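You operate a simulated robot arm through the tools that you are given. There is no shell and no other tool.

The job below is to be done with a simulated robot arm. You get a single attempt, and the scene is never put back.

## Task
Close up the body in the vise, then wind the vise open.
Fine: its nozzle and nut go back on; lift the body out and stand it on the bench beside the vise; leave the other body. Let nothing fall to the floor. Set down upright: what you pick out.
Where things are to end (x, y in the base frame): injector body with blue band within 120 mm of [540, -100].

It is judged by the outcome, as a careful person would: the job done as asked, and still so three seconds after it is handed in. It fails if anything else is knocked over, pushed out of place, dropped, spilled or broken.

## Robot
A 7-joint arm with a fingered hand, fixed in place. Base frame: the origin is on the floor under the middle of its stand, x ahead of it, y to its left, z up; the work surface is at about z = 900. Lengths are in mm, angles in rad, forces in N, time in s.
With the tool pointing down near the work surface it reaches from about 100 to 660 mm from the base axis. Its first joint turns from -1.204 to 3.002 rad. Payload 3.4 kg.
The TCP is the grasp point between the finger pads, 25 mm short of the fingertips. In the tool frame z runs along the fingers and y along their closing line. The gripper opens to 88 mm; its body begins 29 mm behind the TCP. The gripper is a hand of 5 fingers: y runs from the thumb to the fingers, the wrist lies at [-13, -97, -162] in the tool frame, and closing takes about 1.5 s.
Orientation is that of the tool frame in the base frame, as a unit quaternion [w, x, y, z]. With the fingers straight down and the wrist toward the robot, the tool's x, y and z point along [0, 1, 0], [1, 0, 0] and [0, 0, -1] of the base frame.

## Interface
- The arm moves only by the tool servo_tool. Its argument "increments" is one flat list of numbers, 7 for each row, row after row: the shift along the tool's x, y, z in units of 40 mm (1.0 is 40 mm), then the turn, a rotation vector about the tool's x, y, z in units of 4 degrees (1.0 is 4 degrees), then the finger opening in mm, from 0 to 88. In form: [x, y, z, wx, wy, wz, fingers, x, y, z, wx, wy, wz, fingers, ...]. A call has 1 to 20 rows; each row shifts and turns the commanded pose from where the row before left it, along the tool's axes as they then stand. A call with a number of a shift or a turn outside -1 to 1 is refused whole. Each row takes 0.2 s and may step no farther than 50 mm and 0.15 rad from the row before; otherwise, or with a gripper value out of range, the whole call is refused. Where a pose cannot be reached the arm comes as near as it can. A force on the tool above 90 N (or 10 N above the force at the start of the call, whichever is more), or a blocked arm, ends the call early, and 0.2 s more pass. The fingers move at their own pace (about 153 mm/s each) and stop on an object; they squeeze with about 22 N. The grip force told is the motor's: it shows also when the fingers shut on nothing. Time passes only in rows, and 0.2 s behind the last, so rows that do not move let the fingers close. The reply holds the time, the measured pose of the TCP, the force on the tool along the base axes, the opening and the grip force, in the units named above and with some noise, with the torque about the TCP (base axes, N m) and any sound that the robot's microphone picked up.
- Cameras (640 x 400 px; columns grow to the right, rows downward): "scene" is fixed at [51.7, -654.3, 1479.7]; the picture's right is [0.66, -0.75, 0.00], its down [-0.34, -0.30, -0.89] and it looks along [0.67, 0.59, -0.45] (base axes); focal length 223 px, centre (320, 200). "wrist" rides on the gripper at [59, -79, -105] in the tool frame; the picture's right is [-0.73, 0.32, -0.61], its down [-0.62, -0.68, 0.38] and it looks along [-0.29, 0.66, 0.70] (tool axes); focal length 234 px, centre (320, 200). There is no depth. A picture from a camera that has moved, and an enlarged one, comes with that camera's place and axes in the base frame and with its lens. The place of the scene camera against the robot may be out by one fixed shift of up to 12 mm in any direction.
- capture(camera): a new picture of that camera. The clock stands still meanwhile.
- lift_body(by): slides the trunk up (or, below 0, down) by that many mm; the arm rides with it, the base frame stays. It gives what a move gives, with no picture.
- hand_shape(shape): the hand has 5 fingers and takes this shape, open, in about a second: jaw (thumb against the fingers, like two jaws); tri (thumb and two fingers); tip (a fingertip pinch); poke (one finger out to press); point (the index stretched); flat (the hand flat); cup (the hand cupped); fist (a fist). The gripper value then closes the fingers along that shape, each until it touches; the sizes above hold for jaw. It gives what a move gives, with no picture.
- enlarge(camera, box): a new picture of the part [left, top, right, bottom] of that camera's present view, enlarged. The clock stands still meanwhile.
- hand_in(): hands the job in; it is judged then, once.

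Nothing tells you positions but the pictures and the camera data. Unless the task says otherwise, let go and move clear before handing in.

The tools are called after "Request:" by a JSON object that holds its "name" and its "arguments". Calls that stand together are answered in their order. servo_tool: Moves the arm, as the interface text tells. Its arguments: {"type":"object","properties":{"increments":{"type":"array"}},"required":["increments"]} The other tools are called the same way: lift_body (by) moves the trunk up or down; hand_shape (shape) gives the hand a shape; capture (camera) takes a picture; enlarge (camera, box) takes an enlarged picture of a part of a camera's view; hand_in () hands the job in.

At the start:

```text
t: 0.0
tcp_pos: [430.0, -150.0, 1423.5]
orientation: [0.0, 0.707, 0.707, 0.001]
ft_force: [-0.3, 0.1, 0.4]
torque: [-0.01, 0.0, -0.03]
gripper_width: 87.6
finger_force: 0.1
shape: jaw
trunk travel left (down, up): [-825.0, 115.0]
```

scene: 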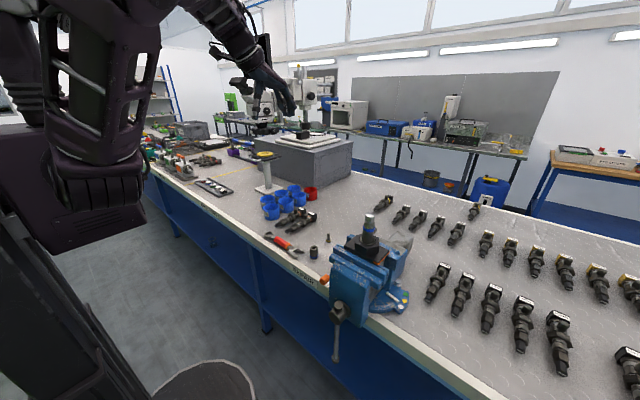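
wrist: 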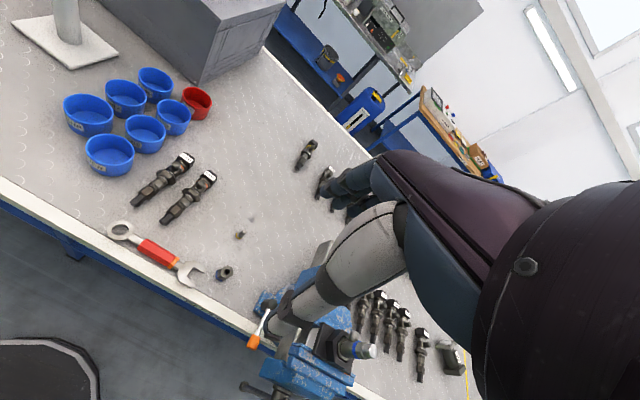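

I see a bench with a blue vise holding an injector body, a nut and a small nozzle on the bench to its left, and rows of injectors to the right. I'll take enlarged pictures to find the details first.

Request:
{"name": "enlarge", "arguments": {"camera": "scene", "box": [250, 180, 450, 305]}}

Request:
{"name": "enlarge", "arguments": {"camera": "scene", "box": [320, 200, 420, 262]}}

Request:
{"name": "enlarge", "arguments": {"camera": "wrist", "box": [60, 130, 260, 255]}}

Request:
{"name": "enlarge", "arguments": {"camera": "wrist", "box": [180, 240, 440, 400]}}

```text
3.20 times, centred on (350, 242) of scene
camera zoom: at [51.7, -654.3, 1479.7], right [0.66, -0.75, 0.0], down [-0.34, -0.3, -0.89], along [0.67, 0.59, -0.45], focal length 715 px, centre (224, 64)
```

zoom: 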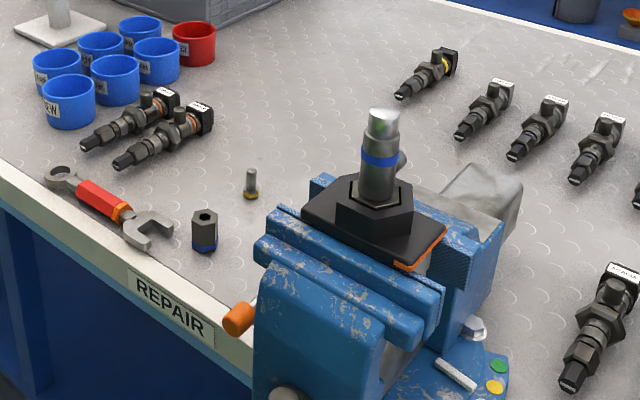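

```text
6.40 times, centred on (370, 231) of scene
camera zoom: at [51.7, -654.3, 1479.7], right [0.66, -0.75, 0.0], down [-0.34, -0.3, -0.89], along [0.67, 0.59, -0.45], focal length 1429 px, centre (0, 2)
```

zoom: 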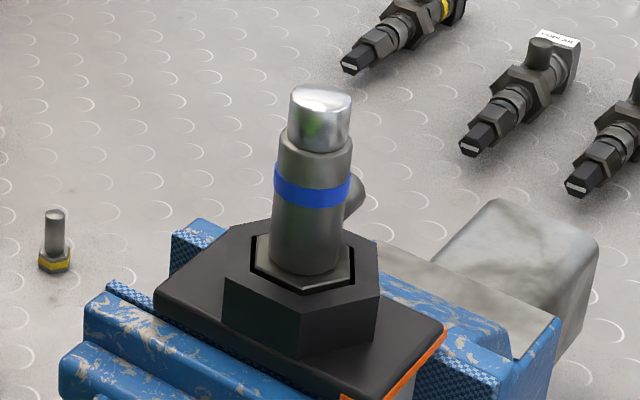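

```text
3.20 times, centred on (160, 192) of wrist
camera zoom: at [351.6, -93.1, 1528.3], right [0.32, -0.73, 0.61], down [-0.68, -0.62, -0.38], along [0.66, -0.29, -0.7], focal length 749 px, centre (832, 224)
```

zoom: 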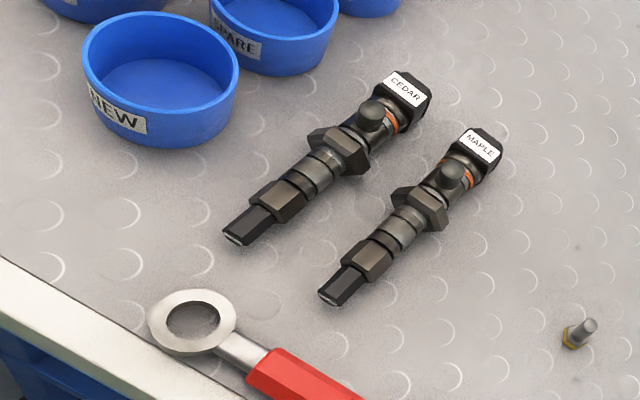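

```text
2.46 times, centred on (310, 320) of wrist
camera zoom: at [351.6, -93.1, 1528.3], right [0.32, -0.73, 0.61], down [-0.68, -0.62, -0.38], along [0.66, -0.29, -0.7], focal length 576 px, centre (345, -95)
```

zoom: 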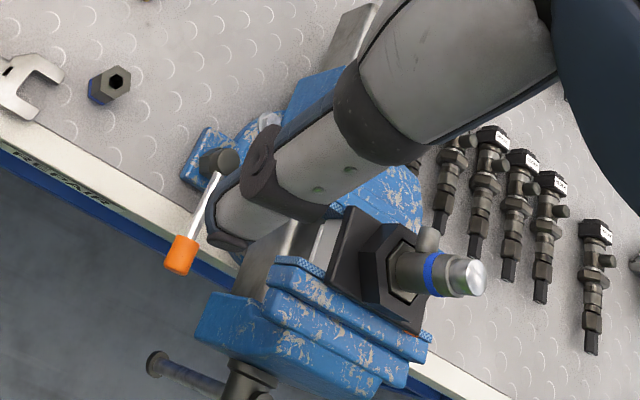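

The blue-banded body stands in a hex holder in the vise; a loose nut (blue ring) and a small nozzle (golden ring) stand on the bench left of it. I'll look closer at everything, including the vise handle and whatever else lies around.

Request:
{"name": "enlarge", "arguments": {"camera": "scene", "box": [280, 250, 440, 370]}}

Request:
{"name": "enlarge", "arguments": {"camera": "scene", "box": [250, 210, 350, 272]}}

Request:
{"name": "enlarge", "arguments": {"camera": "scene", "box": [360, 170, 520, 270]}}

Request:
{"name": "enlarge", "arguments": {"camera": "scene", "box": [420, 220, 640, 400]}}

Request:
{"name": "enlarge", "arguments": {"camera": "scene", "box": [140, 100, 340, 225]}}

Request:
{"name": "enlarge", "arguments": {"camera": "wrist", "box": [200, 200, 280, 290]}}

```text
3.33 times, centred on (360, 310) of scene
camera zoom: at [51.7, -654.3, 1479.7], right [0.66, -0.75, 0.0], down [-0.34, -0.3, -0.89], along [0.67, 0.59, -0.45], focal length 744 px, centre (187, -167)
```

zoom: 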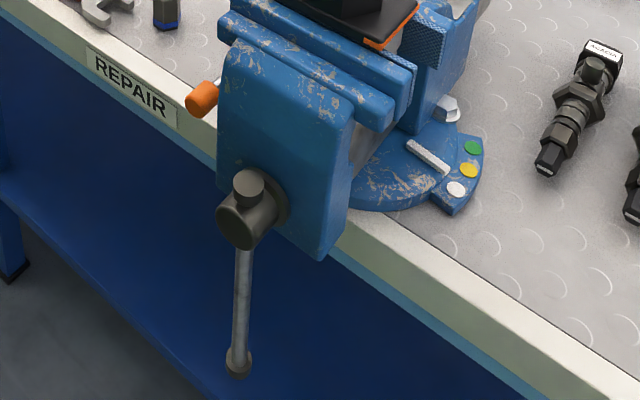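

```text
6.40 times, centred on (300, 241) of scene
camera zoom: at [51.7, -654.3, 1479.7], right [0.66, -0.75, 0.0], down [-0.34, -0.3, -0.89], along [0.67, 0.59, -0.45], focal length 1429 px, centre (448, -62)
```

zoom: 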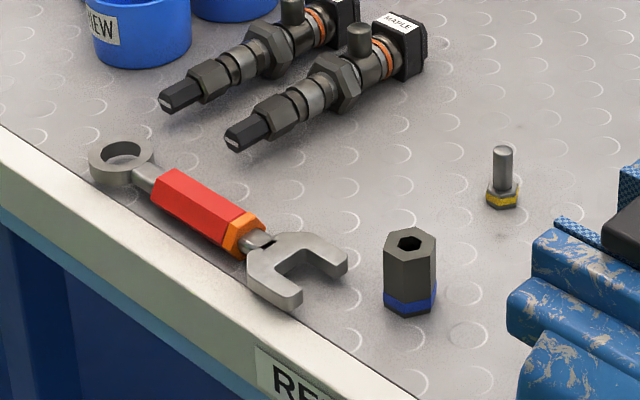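

```text
4.00 times, centred on (440, 220) of scene
camera zoom: at [51.7, -654.3, 1479.7], right [0.66, -0.75, 0.0], down [-0.34, -0.3, -0.89], along [0.67, 0.59, -0.45], focal length 893 px, centre (-160, 120)
```

zoom: 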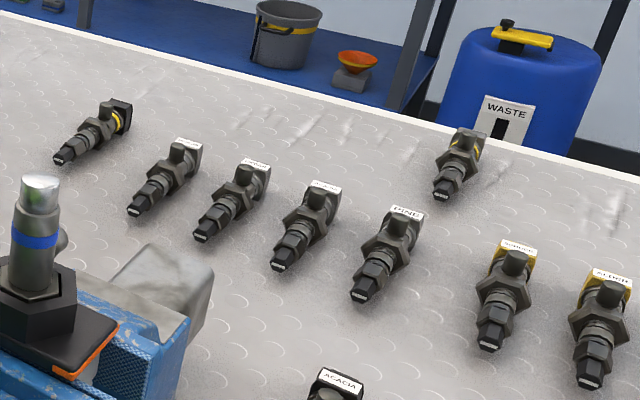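

```text
2.22 times, centred on (530, 310) of scene
camera zoom: at [51.7, -654.3, 1479.7], right [0.66, -0.75, 0.0], down [-0.34, -0.3, -0.89], along [0.67, 0.59, -0.45], focal length 496 px, centre (-147, -44)
```

zoom: 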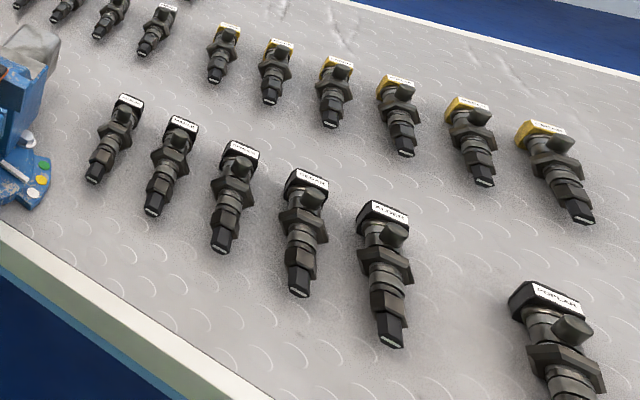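

```text
3.20 times, centred on (240, 162) of scene
camera zoom: at [51.7, -654.3, 1479.7], right [0.66, -0.75, 0.0], down [-0.34, -0.3, -0.89], along [0.67, 0.59, -0.45], focal length 715 px, centre (576, 320)
```

zoom: 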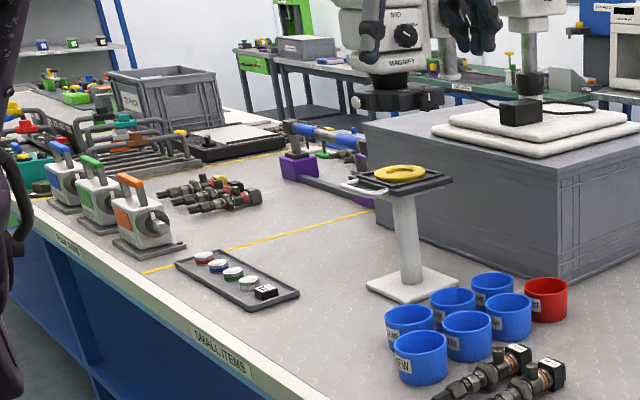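

```text
4.44 times, centred on (240, 245) of wrist
camera zoom: at [351.6, -93.1, 1528.3], right [0.32, -0.73, 0.61], down [-0.68, -0.62, -0.38], along [0.66, -0.29, -0.7], focal length 1041 px, centre (676, 0)
```

zoom: 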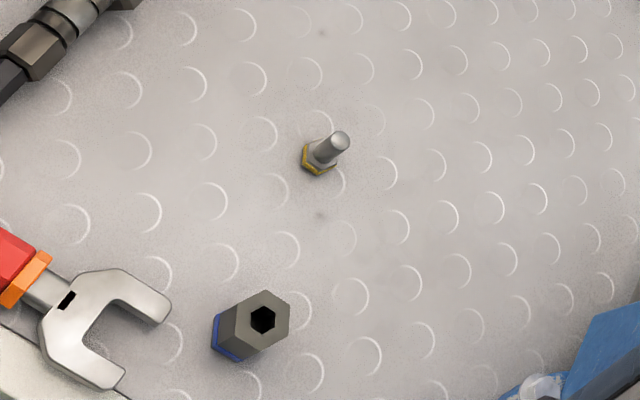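

The body in the vise stands at about (465, -445) with its top near z = 1200; the nut is at about (528, -198) and the nozzle at about (637, -182). I'll move the hand a little to the right and yaw the camera to look at the vise from another side.

Request:
{"name": "servo_tool", "arguments": {"increments": [-1, 0, 0, 0, 0, 1, 88, -1, 0, 0, 0, 0, 1, 88, -0.5, 0, 0, 0, 0, 1, 88, 0, 0, 0, 0, 0, 1, 88, 0, 0, 0, 0, 0, 1, 88, 0, 0, 0, 0, 0, 1, 88, 0, 0, 0, 0, 0, 1, 88, 0, 0, 0, 0, 0, 1, 88, 0, 0, 0, 0, 0, 1, 88, 0, 0, 0, 0, 0, 1, 88, 0, 0, 0, 0, 0, 1, 88]}}

Request:
{"name": "capture", "arguments": {"camera": "wrist"}}

Request:
{"name": "capture", "arguments": {"camera": "scene"}}

```text
t: 2.4
tcp_pos: [426.1, -252.1, 1422.4]
orientation: [0.0, 0.921, 0.39, 0.001]
ft_force: [-0.1, -0.4, -0.3]
torque: [0.02, 0.0, 0.03]
gripper_width: 87.8
finger_force: 0.0
shape: jaw
trunk travel left (down, up): [-825.0, 115.0]
```

```text
taken
camera wrist: at [409.7, -154.5, 1528.0], right [-0.27, -0.75, 0.61], down [-0.92, 0.03, -0.38], along [0.27, -0.66, -0.7], focal length 234 px, centre (320, 200)
```

wrist: 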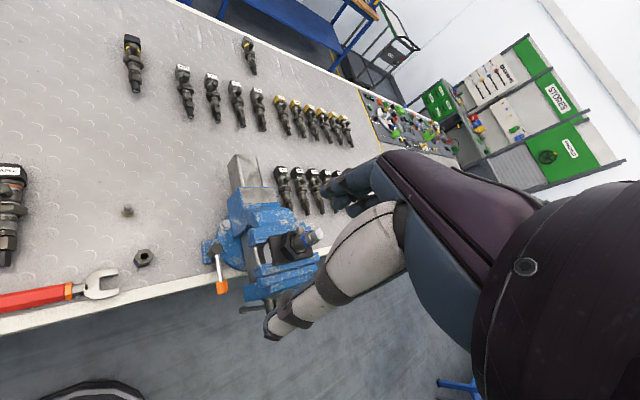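

```text
taken
```

scene: 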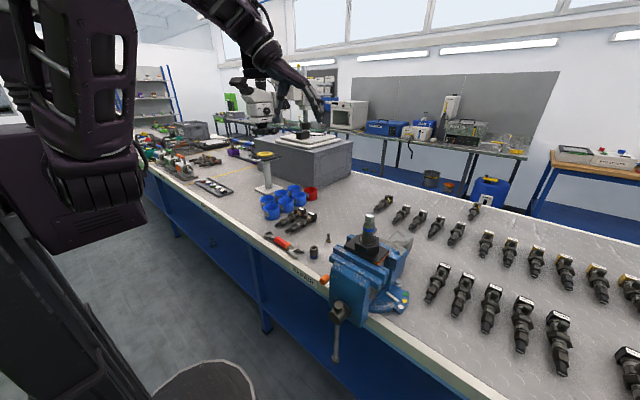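

Request:
{"name": "enlarge", "arguments": {"camera": "wrist", "box": [190, 150, 350, 320]}}

Request:
{"name": "enlarge", "arguments": {"camera": "wrist", "box": [100, 20, 360, 200]}}

Request:
{"name": "enlarge", "arguments": {"camera": "wrist", "box": [0, 150, 180, 310]}}

```text
2.35 times, centred on (270, 235) of wrist
camera zoom: at [409.7, -154.5, 1528.0], right [-0.27, -0.75, 0.61], down [-0.92, 0.03, -0.38], along [0.27, -0.66, -0.7], focal length 551 px, centre (438, 118)
```

zoom: 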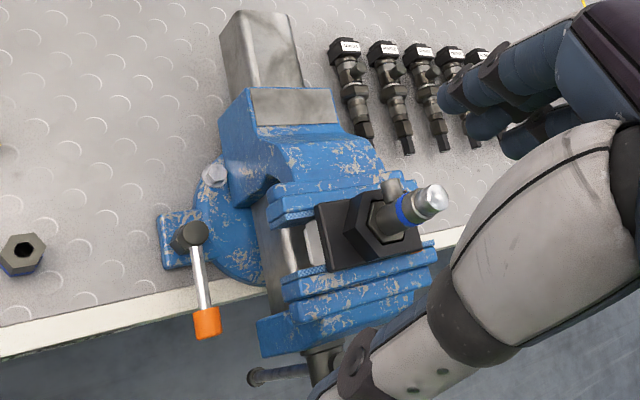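

```text
2.22 times, centred on (230, 110) of wrist
camera zoom: at [409.7, -154.5, 1528.0], right [-0.27, -0.75, 0.61], down [-0.92, 0.03, -0.38], along [0.27, -0.66, -0.7], focal length 520 px, centre (520, 400)
```

zoom: 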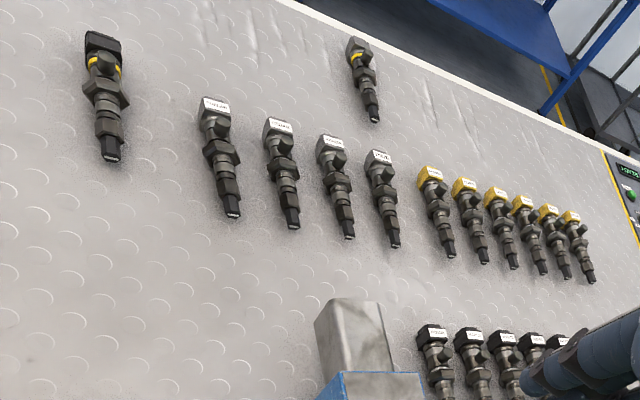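

```text
2.50 times, centred on (90, 230) of wrist
camera zoom: at [409.7, -154.5, 1528.0], right [-0.27, -0.75, 0.61], down [-0.92, 0.03, -0.38], along [0.27, -0.66, -0.7], focal length 585 px, centre (895, 125)
```

zoom: 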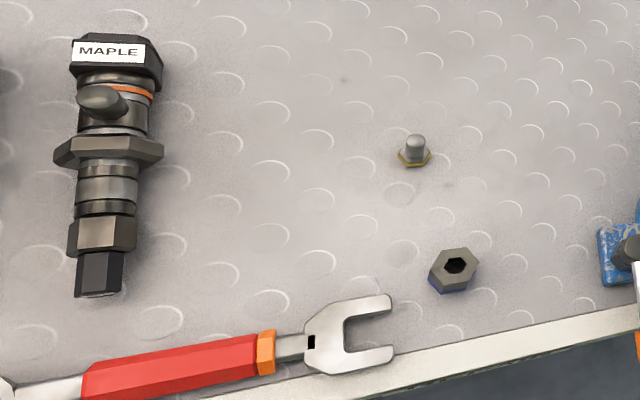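

The vise with its holder block and the blue-banded body are clear now; I'll go nearer to see the body's top end and hex seat.

Request:
{"name": "servo_tool", "arguments": {"increments": [-0.6, 0.44, 0.76, 0, 0, 0, 88, -0.6, 0.44, 0.76, 0, 0, 0, 88, -0.6, 0.44, 0.76, 0, 0, 0, 88, -0.6, 0.44, 0.76, 0, 0, 0, 88]}}

Request:
{"name": "capture", "arguments": {"camera": "wrist"}}

Request:
{"name": "enlarge", "arguments": {"camera": "scene", "box": [300, 180, 440, 300]}}

```text
t: 3.4
tcp_pos: [410.5, -372.0, 1300.2]
orientation: [-0.002, 0.921, 0.39, 0.001]
ft_force: [0.5, 0.2, -0.4]
torque: [0.03, 0.01, -0.02]
gripper_width: 87.4
finger_force: 0.1
shape: jaw
trunk travel left (down, up): [-825.0, 115.0]
```

```text
taken
camera wrist: at [394.1, -275.7, 1405.0], right [-0.27, -0.75, 0.6], down [-0.92, 0.03, -0.38], along [0.27, -0.66, -0.7], focal length 234 px, centre (320, 200)
```

wrist: 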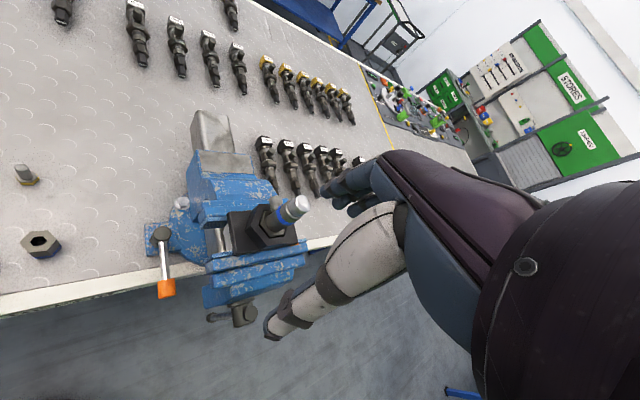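

```text
3.33 times, centred on (370, 240) of scene
camera zoom: at [51.7, -654.3, 1479.7], right [0.66, -0.75, 0.0], down [-0.34, -0.3, -0.89], along [0.67, 0.59, -0.45], focal length 744 px, centre (153, 67)
```

zoom: 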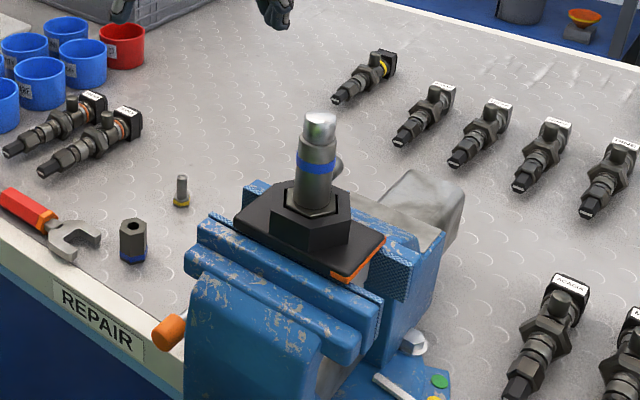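

Request:
{"name": "enlarge", "arguments": {"camera": "wrist", "box": [190, 170, 320, 290]}}

Request:
{"name": "enlarge", "arguments": {"camera": "wrist", "box": [240, 180, 320, 255]}}

Request:
{"name": "enlarge", "arguments": {"camera": "wrist", "box": [0, 150, 80, 270]}}

```text
3.33 times, centred on (255, 230) of wrist
camera zoom: at [394.1, -275.7, 1405.0], right [-0.27, -0.75, 0.6], down [-0.92, 0.03, -0.38], along [0.27, -0.66, -0.7], focal length 781 px, centre (537, 100)
```

zoom: 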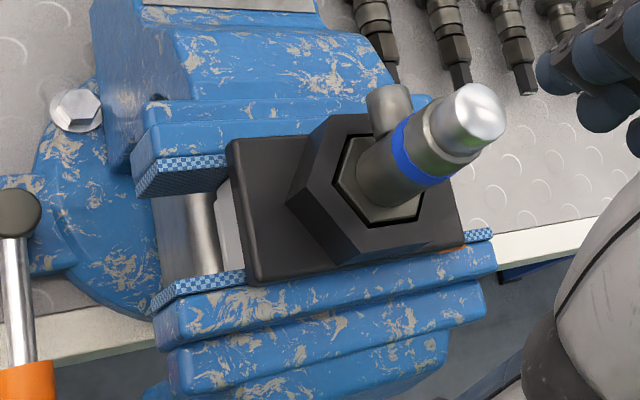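

```text
5.33 times, centred on (280, 218) of wrist
camera zoom: at [394.1, -275.7, 1405.0], right [-0.27, -0.75, 0.6], down [-0.92, 0.03, -0.38], along [0.27, -0.66, -0.7], focal length 1249 px, centre (533, 107)
```

zoom: 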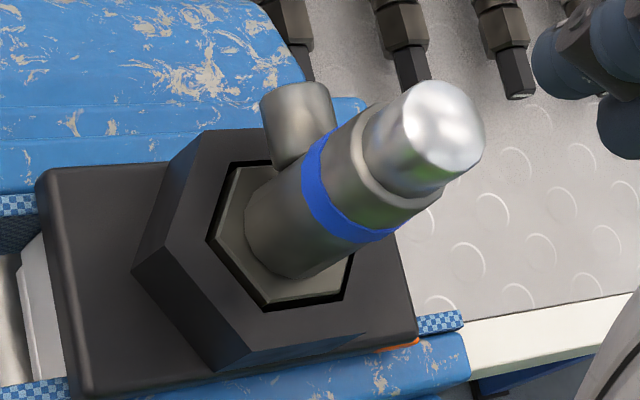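

```text
3.33 times, centred on (40, 210) of wrist
camera zoom: at [394.1, -275.7, 1405.0], right [-0.27, -0.75, 0.6], down [-0.92, 0.03, -0.38], along [0.27, -0.66, -0.7], focal length 781 px, centre (1253, 167)
```

zoom: 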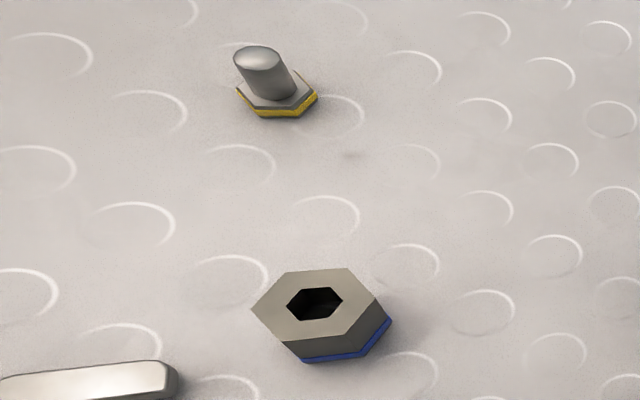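

The body's free end is a bright 20 mm stub at about (470, -443, 1196), the nut is at (528, -199), the nozzle at (637, -180), pin up. Now I'll move over toward the nozzle with the hand turned radially, and check the cups on the way.

Request:
{"name": "servo_tool", "arguments": {"increments": [0, 0, 0, 0, 0, -1, 88, 0, 0, 0, 0, 0, -1, 88, 0, 0, 0, 0, 0, -1, 88, 0, 0, 0, 0, 0, -1, 88, 0, 0, 0, 0, 0, -1, 88, 0, 0, 0, 0, 0, -1, 88, 0, 0, 0, 0, 0, -1, 88, 0.74, 0.405, 0.625, 0, 0, 0, 88, 0.74, 0.405, 0.625, 0, 0, 0, 88, 0.74, 0.405, 0.625, 0, 0, 0, 88, 0.74, 0.405, 0.625, 0, 0, 0, 88, 0.74, 0.405, 0.625, 0, 0, 0, 88, 0.74, 0.405, 0.625, 0, 0, 0, 88, 0.74, 0.405, 0.625, 0, 0, 0, 88, 0.74, 0.405, 0.625, 0, 0, 0, 88]}}

Request:
{"name": "capture", "arguments": {"camera": "wrist"}}

Request:
{"name": "capture", "arguments": {"camera": "scene"}}

```text
t: 6.6
tcp_pos: [586.1, -189.5, 1115.1]
orientation: [0.0, 0.799, 0.602, 0.001]
ft_force: [0.8, 0.1, -0.7]
torque: [0.0, -0.01, -0.01]
gripper_width: 87.4
finger_force: 0.0
shape: jaw
out of reach, approached as far as the arm can: row 15
trunk travel left (down, up): [-825.0, 115.0]
```

```text
taken
camera wrist: at [526.6, -112.1, 1220.1], right [0.11, -0.79, 0.61], down [-0.83, -0.41, -0.39], along [0.55, -0.46, -0.7], focal length 234 px, centre (320, 200)
```

wrist: 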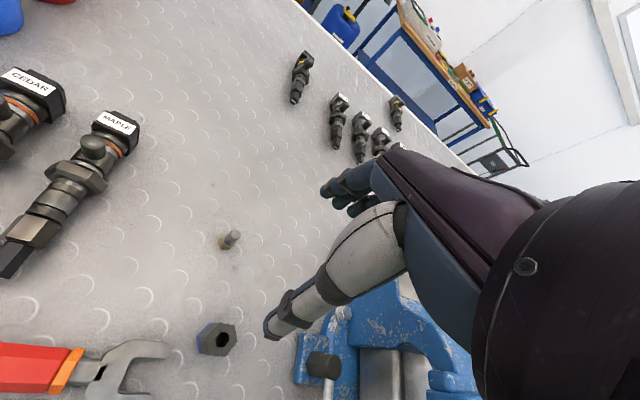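

```text
taken
```

scene: 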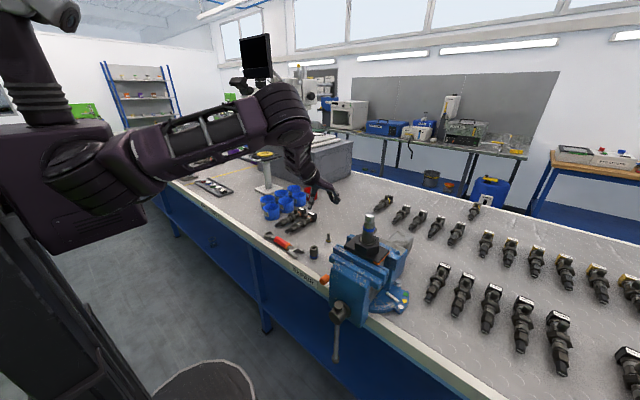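

The nozzle needs more reach than the arm has at this trunk height, so I'll raise the hand and lower the trunk to bring the shoulder nearer to the working height.

Request:
{"name": "servo_tool", "arguments": {"increments": [0, 0, -1, 0, 0, 0, 88, 0, 0, -1, 0, 0, 0, 88, 0, 0, -1, 0, 0, 0, 88, 0, 0, -1, 0, 0, 0, 88, 0, 0, -1, 0, 0, 0, 88]}}

Request:
{"name": "lift_body", "arguments": {"by": -200}}

Request:
{"name": "capture", "arguments": {"camera": "scene"}}

```text
t: 7.8
tcp_pos: [584.7, -189.3, 1316.8]
orientation: [0.001, 0.799, 0.602, 0.001]
ft_force: [1.1, 0.4, 1.2]
torque: [-0.02, -0.02, 0.02]
gripper_width: 87.7
finger_force: 0.1
shape: jaw
trunk travel left (down, up): [-825.0, 115.0]
```

```text
t: 10.0
tcp_pos: [587.0, -189.4, 1115.1]
orientation: [0.0, 0.799, 0.601, 0.001]
ft_force: [-1.8, 0.9, -0.2]
torque: [0.04, 0.02, 0.0]
gripper_width: 87.7
finger_force: 0.1
shape: jaw
trunk travel left (down, up): [-625.0, 315.0]
```

```text
taken
```

scene: 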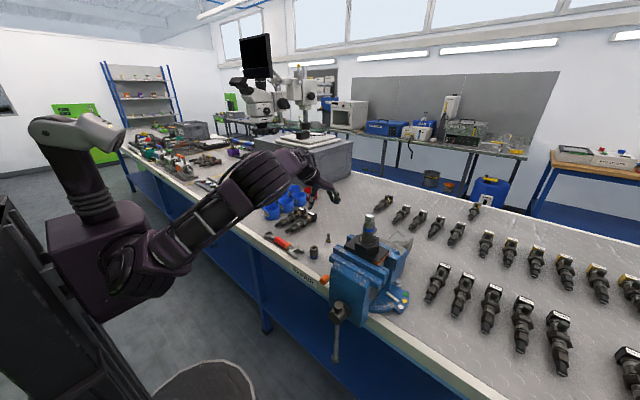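

Request:
{"name": "servo_tool", "arguments": {"increments": [0.143, 0.284, 0.6, 0, 0, 0, 88, 0.143, 0.284, 0.6, 0, 0, 0, 88, 0.143, 0.284, 0.6, 0, 0, 0, 88, 0.143, 0.284, 0.6, 0, 0, 0, 88]}}

Request:
{"name": "capture", "arguments": {"camera": "wrist"}}

```text
t: 11.0
tcp_pos: [636.9, -180.1, 1018.8]
orientation: [0.0, 0.798, 0.602, 0.001]
ft_force: [0.2, -0.3, -0.1]
torque: [-0.04, -0.02, 0.02]
gripper_width: 87.5
finger_force: 0.2
shape: jaw
trunk travel left (down, up): [-625.0, 315.0]
```

```text
taken
camera wrist: at [576.5, -104.1, 1124.3], right [0.11, -0.79, 0.61], down [-0.83, -0.41, -0.39], along [0.55, -0.46, -0.7], focal length 234 px, centre (320, 200)
```

wrist: 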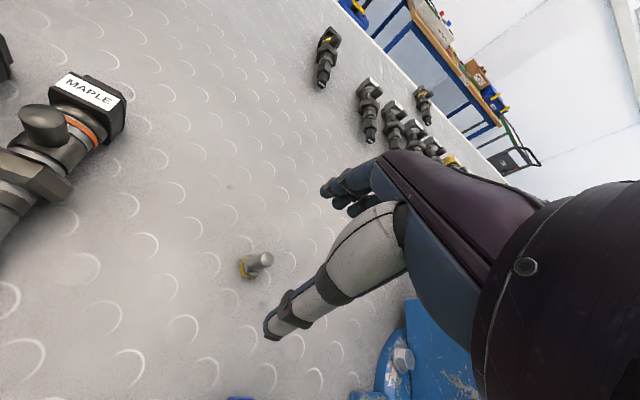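

Request:
{"name": "enlarge", "arguments": {"camera": "wrist", "box": [220, 235, 290, 295]}}

Request:
{"name": "enlarge", "arguments": {"camera": "wrist", "box": [220, 150, 420, 350]}}

```text
6.67 times, centred on (255, 265) of wrist
camera zoom: at [576.5, -104.1, 1124.3], right [0.11, -0.79, 0.61], down [-0.83, -0.41, -0.39], along [0.55, -0.46, -0.7], focal length 1561 px, centre (753, -233)
```

zoom: 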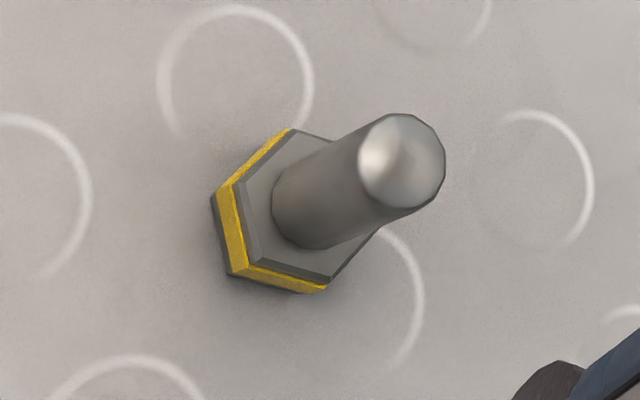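

```text
2.00 times, centred on (320, 250) of wrist
camera zoom: at [576.5, -104.1, 1124.3], right [0.11, -0.79, 0.61], down [-0.83, -0.41, -0.39], along [0.55, -0.46, -0.7], focal length 468 px, centre (320, 100)
```

zoom: 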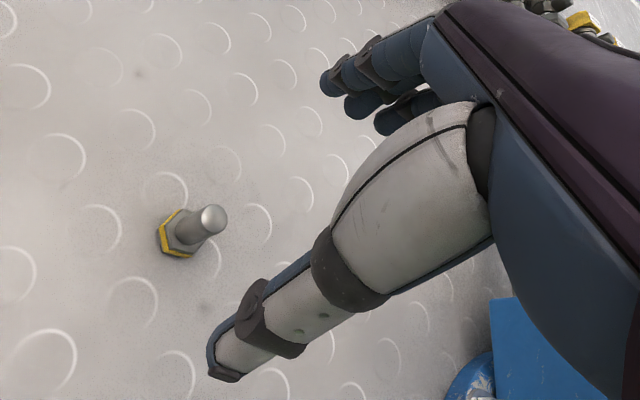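

The nozzle pin's top is at about (639.5, -181.6, 937) with its hex foot about 9 mm high. I'll descend around the pin with the hand open.

Request:
{"name": "servo_tool", "arguments": {"increments": [-0.018, 0.073, 0.6, 0, 0, 0, 88, 0, 0, 0.6, 0, 0, 0, 88]}}

Request:
{"name": "capture", "arguments": {"camera": "wrist"}}

Request:
{"name": "enlarge", "arguments": {"camera": "scene", "box": [290, 160, 390, 262]}}

```text
t: 11.6
tcp_pos: [627.3, -190.3, 976.5]
orientation: [0.0, 0.798, 0.602, 0.002]
ft_force: [0.5, -0.6, 0.9]
torque: [-0.02, 0.0, -0.02]
gripper_width: 87.9
finger_force: 0.0
shape: jaw
out of reach, approached as far as the arm can: row 1, 2
trunk travel left (down, up): [-625.0, 315.0]
```

```text
taken
camera wrist: at [566.9, -113.2, 1081.8], right [0.11, -0.79, 0.61], down [-0.83, -0.41, -0.39], along [0.55, -0.46, -0.69], focal length 234 px, centre (320, 200)
```

wrist: 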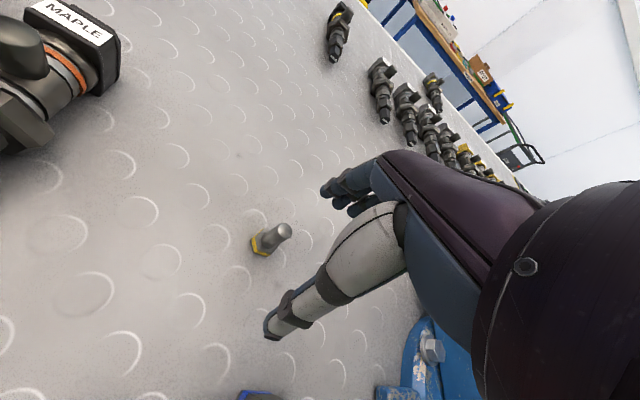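

```text
3.92 times, centred on (340, 211) of scene
camera zoom: at [51.7, -654.3, 1479.7], right [0.66, -0.75, 0.0], down [-0.34, -0.3, -0.89], along [0.67, 0.59, -0.45], focal length 876 px, centre (242, 157)
```

zoom: 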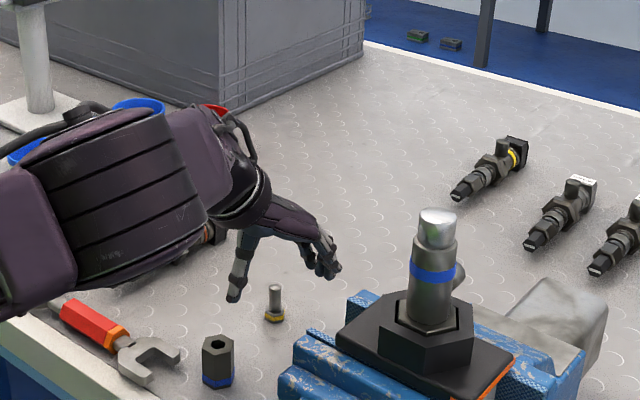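

Still short at this height, so raise the hand and lower the trunk another 120 mm.

Request:
{"name": "servo_tool", "arguments": {"increments": [0, 0, -1, 0, 0, 0, 88, 0, 0, -1, 0, 0, 0, 88, 0, 0, -1, 0, 0, 0, 88]}}

Request:
{"name": "lift_body", "arguments": {"by": -120}}

Request:
{"name": "capture", "arguments": {"camera": "scene"}}

```text
t: 12.4
tcp_pos: [627.7, -190.1, 1096.7]
orientation: [0.001, 0.799, 0.602, 0.001]
ft_force: [0.4, 0.0, -0.5]
torque: [-0.03, 0.0, 0.02]
gripper_width: 87.8
finger_force: 0.0
shape: jaw
trunk travel left (down, up): [-625.0, 315.0]
```

```text
t: 13.9
tcp_pos: [626.8, -188.6, 976.1]
orientation: [0.0, 0.799, 0.602, 0.002]
ft_force: [0.5, 0.4, -1.0]
torque: [-0.03, 0.01, 0.0]
gripper_width: 87.6
finger_force: 0.0
shape: jaw
trunk travel left (down, up): [-505.0, 435.0]
```

```text
taken
```

scene: 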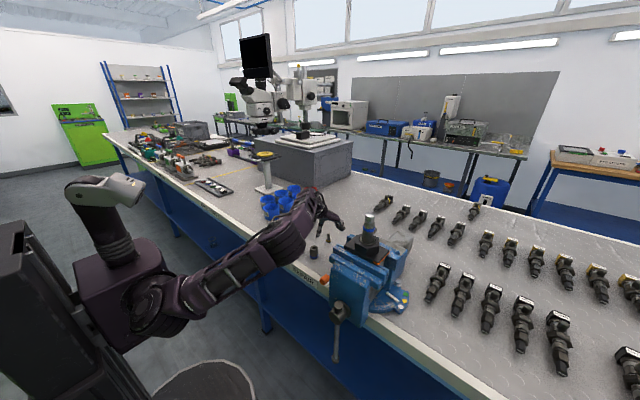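

Request:
{"name": "enlarge", "arguments": {"camera": "scene", "box": [160, 170, 360, 320]}}

Request:
{"name": "capture", "arguments": {"camera": "wrist"}}

```text
2.67 times, centred on (260, 245) of scene
camera zoom: at [51.7, -654.3, 1479.7], right [0.66, -0.75, 0.0], down [-0.34, -0.3, -0.89], along [0.67, 0.59, -0.45], focal length 596 px, centre (480, 80)
```

zoom: 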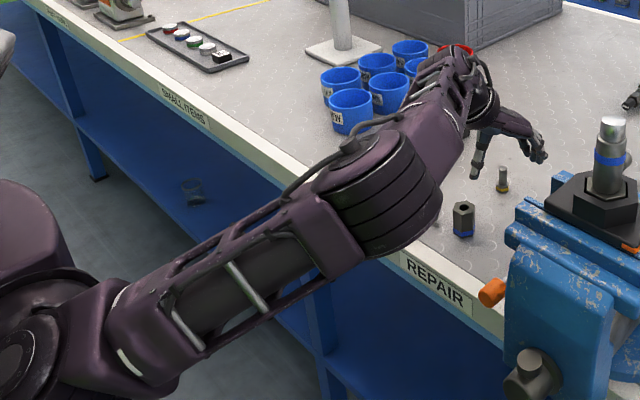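

```text
taken
camera wrist: at [567.4, -112.4, 1080.7], right [0.11, -0.79, 0.61], down [-0.83, -0.41, -0.39], along [0.55, -0.46, -0.7], focal length 234 px, centre (320, 200)
```

wrist: 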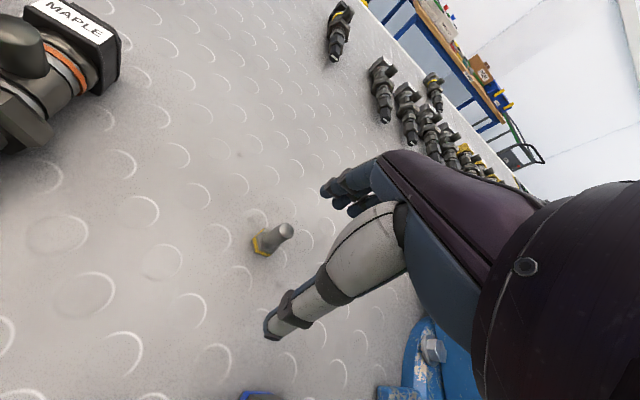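

Request:
{"name": "enlarge", "arguments": {"camera": "wrist", "box": [235, 205, 305, 265]}}

Request:
{"name": "servo_tool", "arguments": {"increments": [0.13, 0.25, 0.2, 0, 0, 0, 88]}}

Request:
{"name": "enlarge", "arguments": {"camera": "wrist", "box": [220, 150, 420, 350]}}

```text
6.67 times, centred on (270, 235) of wrist
camera zoom: at [567.4, -112.4, 1080.7], right [0.11, -0.79, 0.61], down [-0.83, -0.41, -0.39], along [0.55, -0.46, -0.7], focal length 1561 px, centre (653, -33)
```

zoom: 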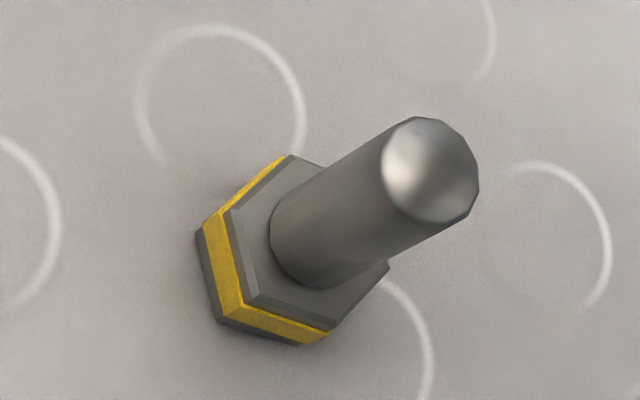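

```text
t: 14.3
tcp_pos: [639.3, -188.2, 966.8]
orientation: [0.0, 0.799, 0.602, 0.0]
ft_force: [-0.1, -0.2, 0.5]
torque: [0.02, -0.01, 0.03]
gripper_width: 87.5
finger_force: 0.0
shape: jaw
trunk travel left (down, up): [-505.0, 435.0]
```

```text
2.00 times, centred on (320, 250) of wrist
camera zoom: at [579.5, -110.3, 1072.4], right [0.11, -0.79, 0.61], down [-0.83, -0.41, -0.38], along [0.55, -0.46, -0.7], focal length 468 px, centre (320, 100)
```

zoom: 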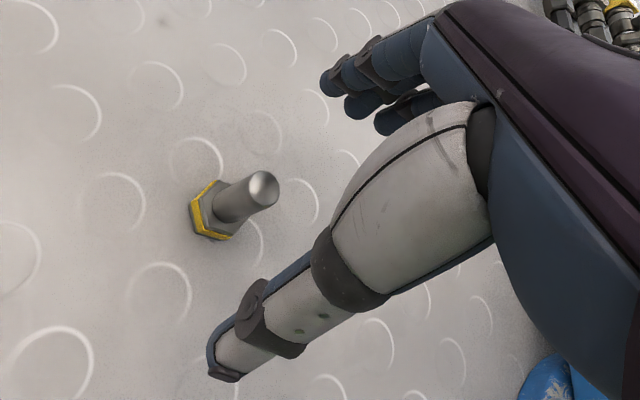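

The nozzle is confirmed at (640.4, -181.4). I'll centre over it, go down to z ≈ 937 and check before closing.

Request:
{"name": "servo_tool", "arguments": {"increments": [0.17, -0.02, 0.3, 0, 0, 0, 88, 0, 0, 0.44, 0, 0, 0, 88]}}

Request:
{"name": "enlarge", "arguments": {"camera": "wrist", "box": [220, 130, 420, 330]}}

Request:
{"name": "enlarge", "arguments": {"camera": "scene", "box": [290, 180, 370, 262]}}

```text
t: 14.9
tcp_pos: [640.5, -181.5, 938.5]
orientation: [0.001, 0.799, 0.602, 0.001]
ft_force: [0.8, -0.9, -0.1]
torque: [-0.02, -0.03, 0.0]
gripper_width: 87.7
finger_force: 0.0
shape: jaw
trunk travel left (down, up): [-505.0, 435.0]
```

```text
2.00 times, centred on (320, 230) of wrist
camera zoom: at [579.9, -103.7, 1043.6], right [0.11, -0.79, 0.61], down [-0.83, -0.41, -0.39], along [0.55, -0.46, -0.7], focal length 468 px, centre (320, 140)
```

zoom: 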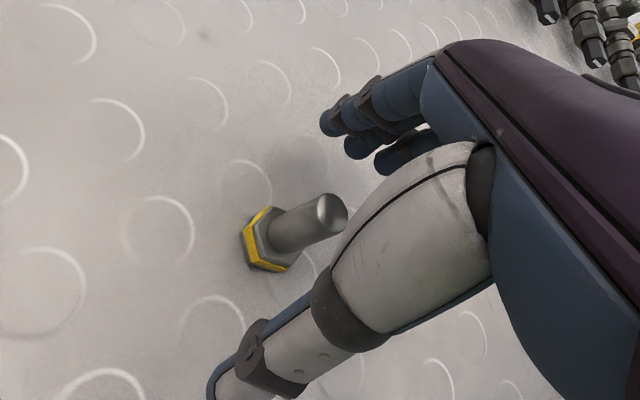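

```text
4.88 times, centred on (330, 221) of scene
camera zoom: at [51.7, -654.3, 1479.7], right [0.66, -0.75, 0.0], down [-0.34, -0.3, -0.89], along [0.67, 0.59, -0.45], focal length 1090 px, centre (271, 98)
```

zoom: 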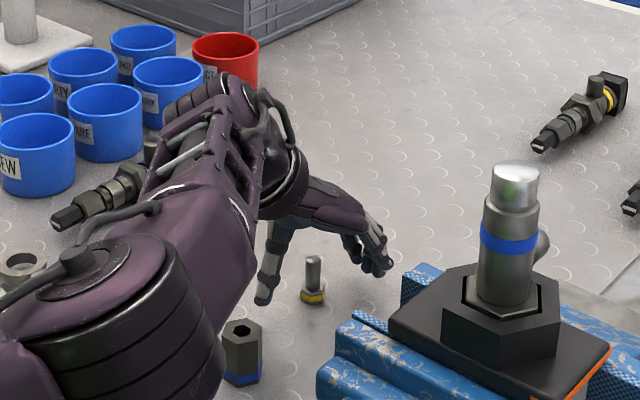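

The pin is between thumb and fingers. Closing gently.

Request:
{"name": "servo_tool", "arguments": {"increments": [0, 0, 0, 0, 0, 0, 60, 0, 0, 0, 0, 0, 0, 40, 0, 0, 0, 0, 0, 0, 30, 0, 0, 0, 0, 0, 0, 24]}}

Request:
{"name": "enlarge", "arguments": {"camera": "wrist", "box": [220, 130, 420, 330]}}

Request:
{"name": "enlarge", "arguments": {"camera": "scene", "box": [300, 200, 370, 262]}}

```text
t: 15.9
tcp_pos: [639.8, -180.4, 938.7]
orientation: [0.0, 0.799, 0.602, 0.001]
ft_force: [0.6, 0.1, 0.1]
torque: [-0.02, -0.02, -0.01]
gripper_width: 24.4
finger_force: 0.2
shape: jaw
trunk travel left (down, up): [-505.0, 435.0]
```

```text
2.00 times, centred on (320, 230) of wrist
camera zoom: at [580.0, -103.7, 1043.5], right [0.11, -0.79, 0.61], down [-0.83, -0.41, -0.39], along [0.55, -0.46, -0.7], focal length 468 px, centre (320, 140)
```

zoom: 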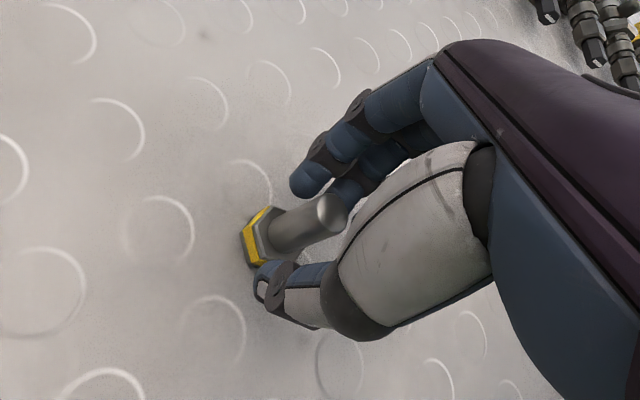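

```text
6.45 times, centred on (335, 231) of scene
camera zoom: at [51.7, -654.3, 1479.7], right [0.66, -0.75, 0.0], down [-0.34, -0.3, -0.89], along [0.67, 0.59, -0.45], focal length 1441 px, centre (223, 0)
```

zoom: 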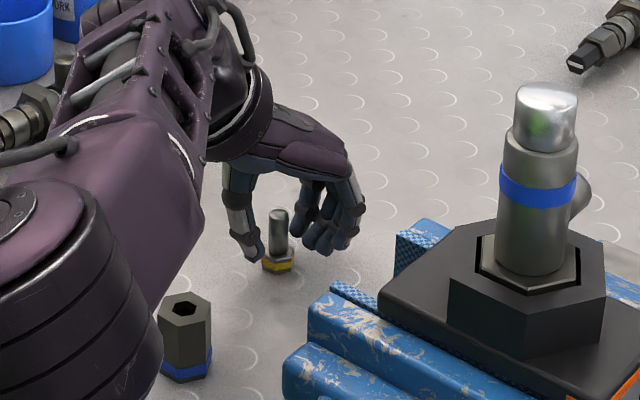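

Request:
{"name": "servo_tool", "arguments": {"increments": [0, 0, 0, 0, 0, 0, 18, 0, 0, 0, 0, 0, 0, 12, 0, 0, 0, 0, 0, 0, 6, 0, 0, 0, 0, 0, 0, 0, 0, 0, 0, 0, 0, 0, 0]}}

Request:
{"name": "enlarge", "arguments": {"camera": "wrist", "box": [220, 130, 420, 330]}}

Request:
{"name": "enlarge", "arguments": {"camera": "scene", "box": [300, 200, 370, 262]}}

```text
t: 17.1
tcp_pos: [639.4, -180.4, 939.2]
orientation: [0.0, 0.799, 0.602, 0.001]
ft_force: [-1.1, 0.5, 2.0]
torque: [0.02, 0.0, 0.01]
gripper_width: 1.6
finger_force: 22.1
shape: jaw
trunk travel left (down, up): [-505.0, 435.0]
```

```text
2.00 times, centred on (320, 230) of wrist
camera zoom: at [579.7, -103.6, 1043.9], right [0.11, -0.79, 0.61], down [-0.83, -0.41, -0.39], along [0.55, -0.46, -0.7], focal length 468 px, centre (320, 140)
```

zoom: 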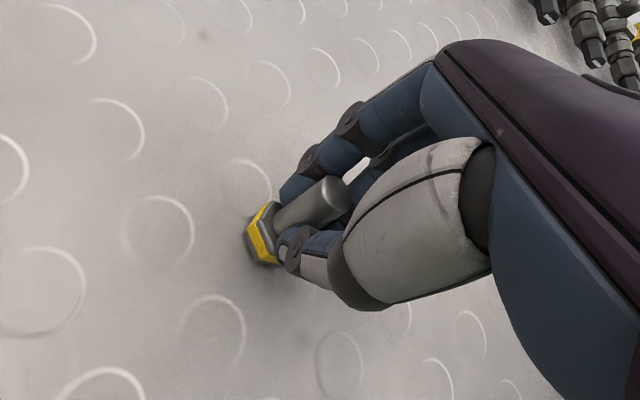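

```text
6.45 times, centred on (335, 231) of scene
camera zoom: at [51.7, -654.3, 1479.7], right [0.66, -0.75, 0.0], down [-0.34, -0.3, -0.89], along [0.67, 0.59, -0.45], focal length 1441 px, centre (223, 0)
```

zoom: 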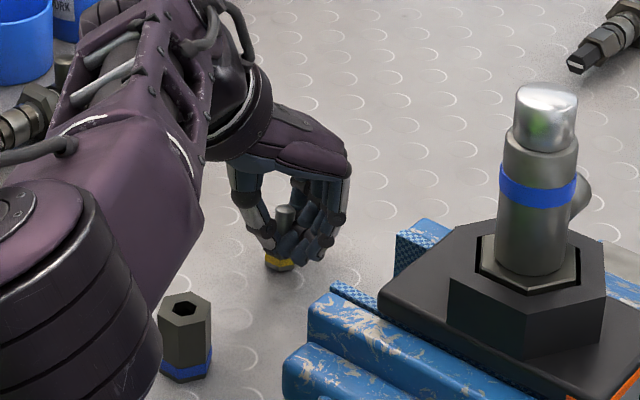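

The pin is gripped. Lift it a little and check that it hangs straight.

Request:
{"name": "servo_tool", "arguments": {"increments": [0, 0, -0.5, 0, 0, 0, 0, 0, 0, -1, 0, 0, 0, 0]}}

Request:
{"name": "enlarge", "arguments": {"camera": "wrist", "box": [220, 130, 420, 330]}}

Request:
{"name": "enlarge", "arguments": {"camera": "scene", "box": [300, 190, 370, 252]}}

```text
t: 17.7
tcp_pos: [638.3, -181.1, 998.0]
orientation: [0.002, 0.799, 0.602, 0.001]
ft_force: [-0.2, -0.1, -0.8]
torque: [0.0, -0.02, 0.02]
gripper_width: 1.6
finger_force: 22.4
shape: jaw
trunk travel left (down, up): [-505.0, 435.0]
```

```text
2.00 times, centred on (320, 230) of wrist
camera zoom: at [578.3, -103.7, 1103.5], right [0.11, -0.79, 0.61], down [-0.83, -0.41, -0.39], along [0.55, -0.46, -0.69], focal length 468 px, centre (320, 140)
```

zoom: 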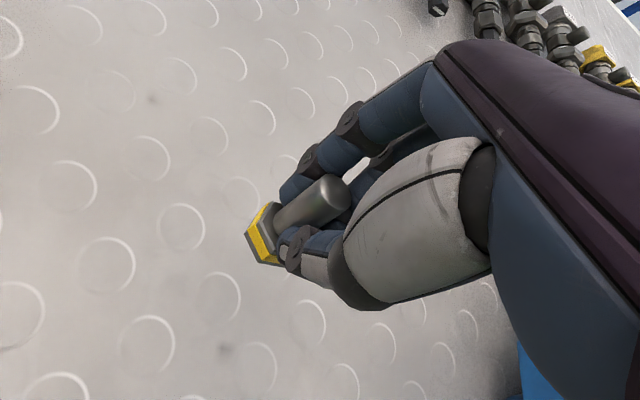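

```text
6.45 times, centred on (335, 221) of scene
camera zoom: at [51.7, -654.3, 1479.7], right [0.66, -0.75, 0.0], down [-0.34, -0.3, -0.89], along [0.67, 0.59, -0.45], focal length 1441 px, centre (223, 64)
```

zoom: 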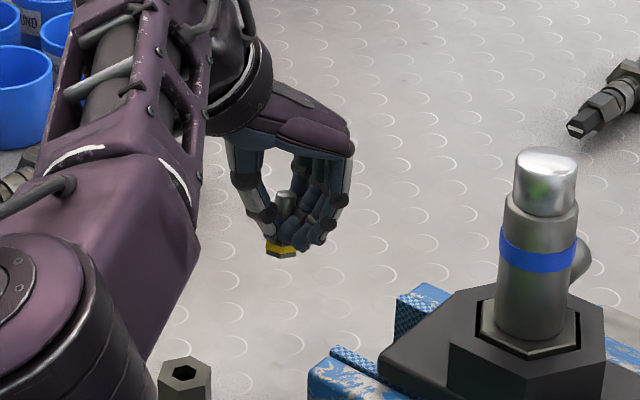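

Request:
{"name": "enlarge", "arguments": {"camera": "wrist", "box": [270, 180, 350, 240]}}

Request:
{"name": "enlarge", "arguments": {"camera": "scene", "box": [330, 205, 360, 235]}}

```text
6.67 times, centred on (310, 210) of wrist
camera zoom: at [578.3, -103.7, 1103.5], right [0.11, -0.79, 0.61], down [-0.83, -0.41, -0.39], along [0.55, -0.46, -0.69], focal length 1561 px, centre (387, 133)
```

zoom: 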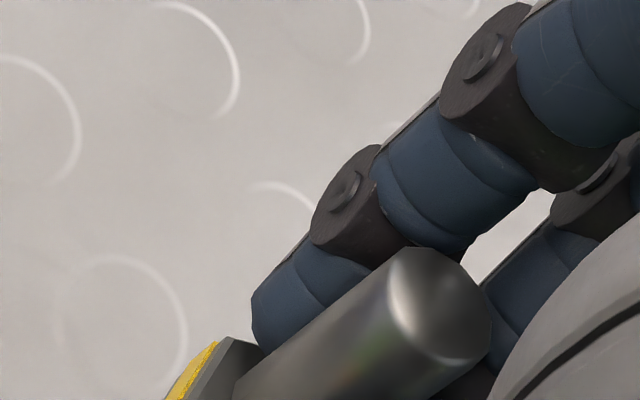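

```text
13.33 times, centred on (345, 220) of scene
camera zoom: at [51.7, -654.3, 1479.7], right [0.66, -0.75, 0.0], down [-0.34, -0.3, -0.89], along [0.67, 0.59, -0.45], focal length 2978 px, centre (-13, -67)
```

zoom: 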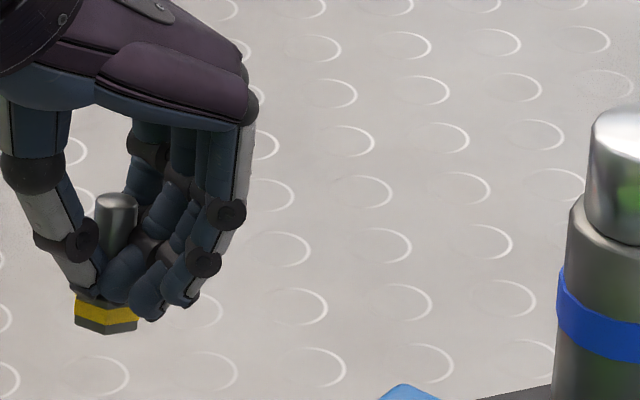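

The nozzle is held but leans about 6–7° in the hand; I'll correct for that with the wrist later. First raise the trunk, bringing the nozzle to about z = 1290, safely above the vise.

Request:
{"name": "lift_body", "arguments": {"by": 290}}

Request:
{"name": "capture", "arguments": {"camera": "scene"}}

```text
t: 20.6
tcp_pos: [637.7, -180.8, 1288.5]
orientation: [-0.001, 0.799, 0.601, 0.001]
ft_force: [-0.5, 0.0, -0.8]
torque: [-0.01, 0.01, 0.02]
gripper_width: 1.5
finger_force: 21.4
shape: jaw
trunk travel left (down, up): [-795.0, 145.0]
```

```text
taken
```

scene: 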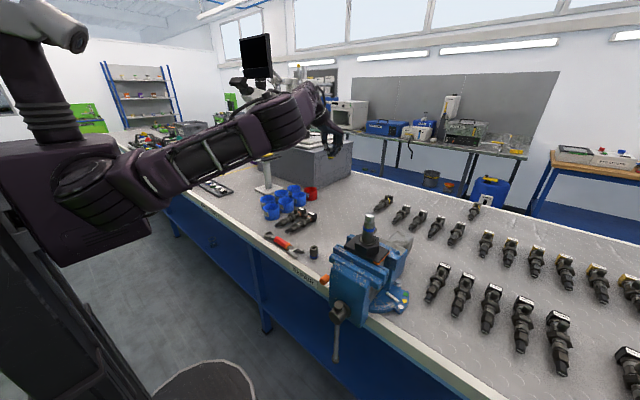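

Request:
{"name": "servo_tool", "arguments": {"increments": [-0.932, -0.279, 0, 0, 0, 0.857, 0, -0.947, -0.2225, 0, 0, 0, 0.857, 0, -0.9585, -0.166, 0, 0, 0, 0.857, 0, -0.9665, -0.108, 0, 0, 0, 0.857, 0, -0.971, -0.05, 0, 0, 0, 0.857, 0, -0.9725, 0.008, 0, 0, 0, 0.857, 0, -0.97, 0.066, 0, 0, 0, 0.857, 0]}}

Request:
{"name": "capture", "arguments": {"camera": "wrist"}}

Request:
{"name": "enlarge", "arguments": {"camera": "scene", "box": [300, 150, 420, 262]}}

```text
t: 22.2
tcp_pos: [490.4, -411.3, 1286.4]
orientation: [-0.001, 0.906, 0.423, 0.002]
ft_force: [-0.3, -0.3, -1.7]
torque: [0.02, -0.01, -0.01]
gripper_width: 1.3
finger_force: 22.1
shape: jaw
trunk travel left (down, up): [-795.0, 145.0]
```

```text
taken
camera wrist: at [467.3, -317.4, 1391.8], right [-0.22, -0.77, 0.6], down [-0.92, -0.04, -0.39], along [0.32, -0.64, -0.7], focal length 234 px, centre (320, 200)
```

wrist: 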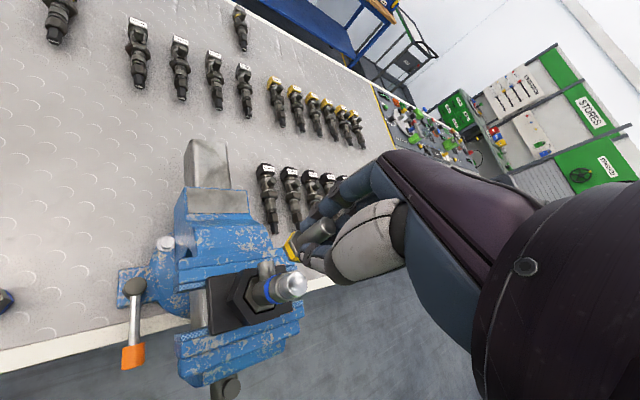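

```text
3.57 times, centred on (360, 206) of scene
camera zoom: at [51.7, -654.3, 1479.7], right [0.66, -0.75, 0.0], down [-0.34, -0.3, -0.89], along [0.67, 0.59, -0.45], focal length 798 px, centre (177, 179)
```

zoom: 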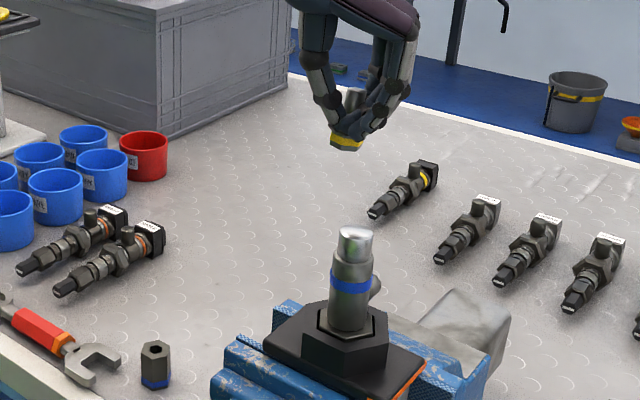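

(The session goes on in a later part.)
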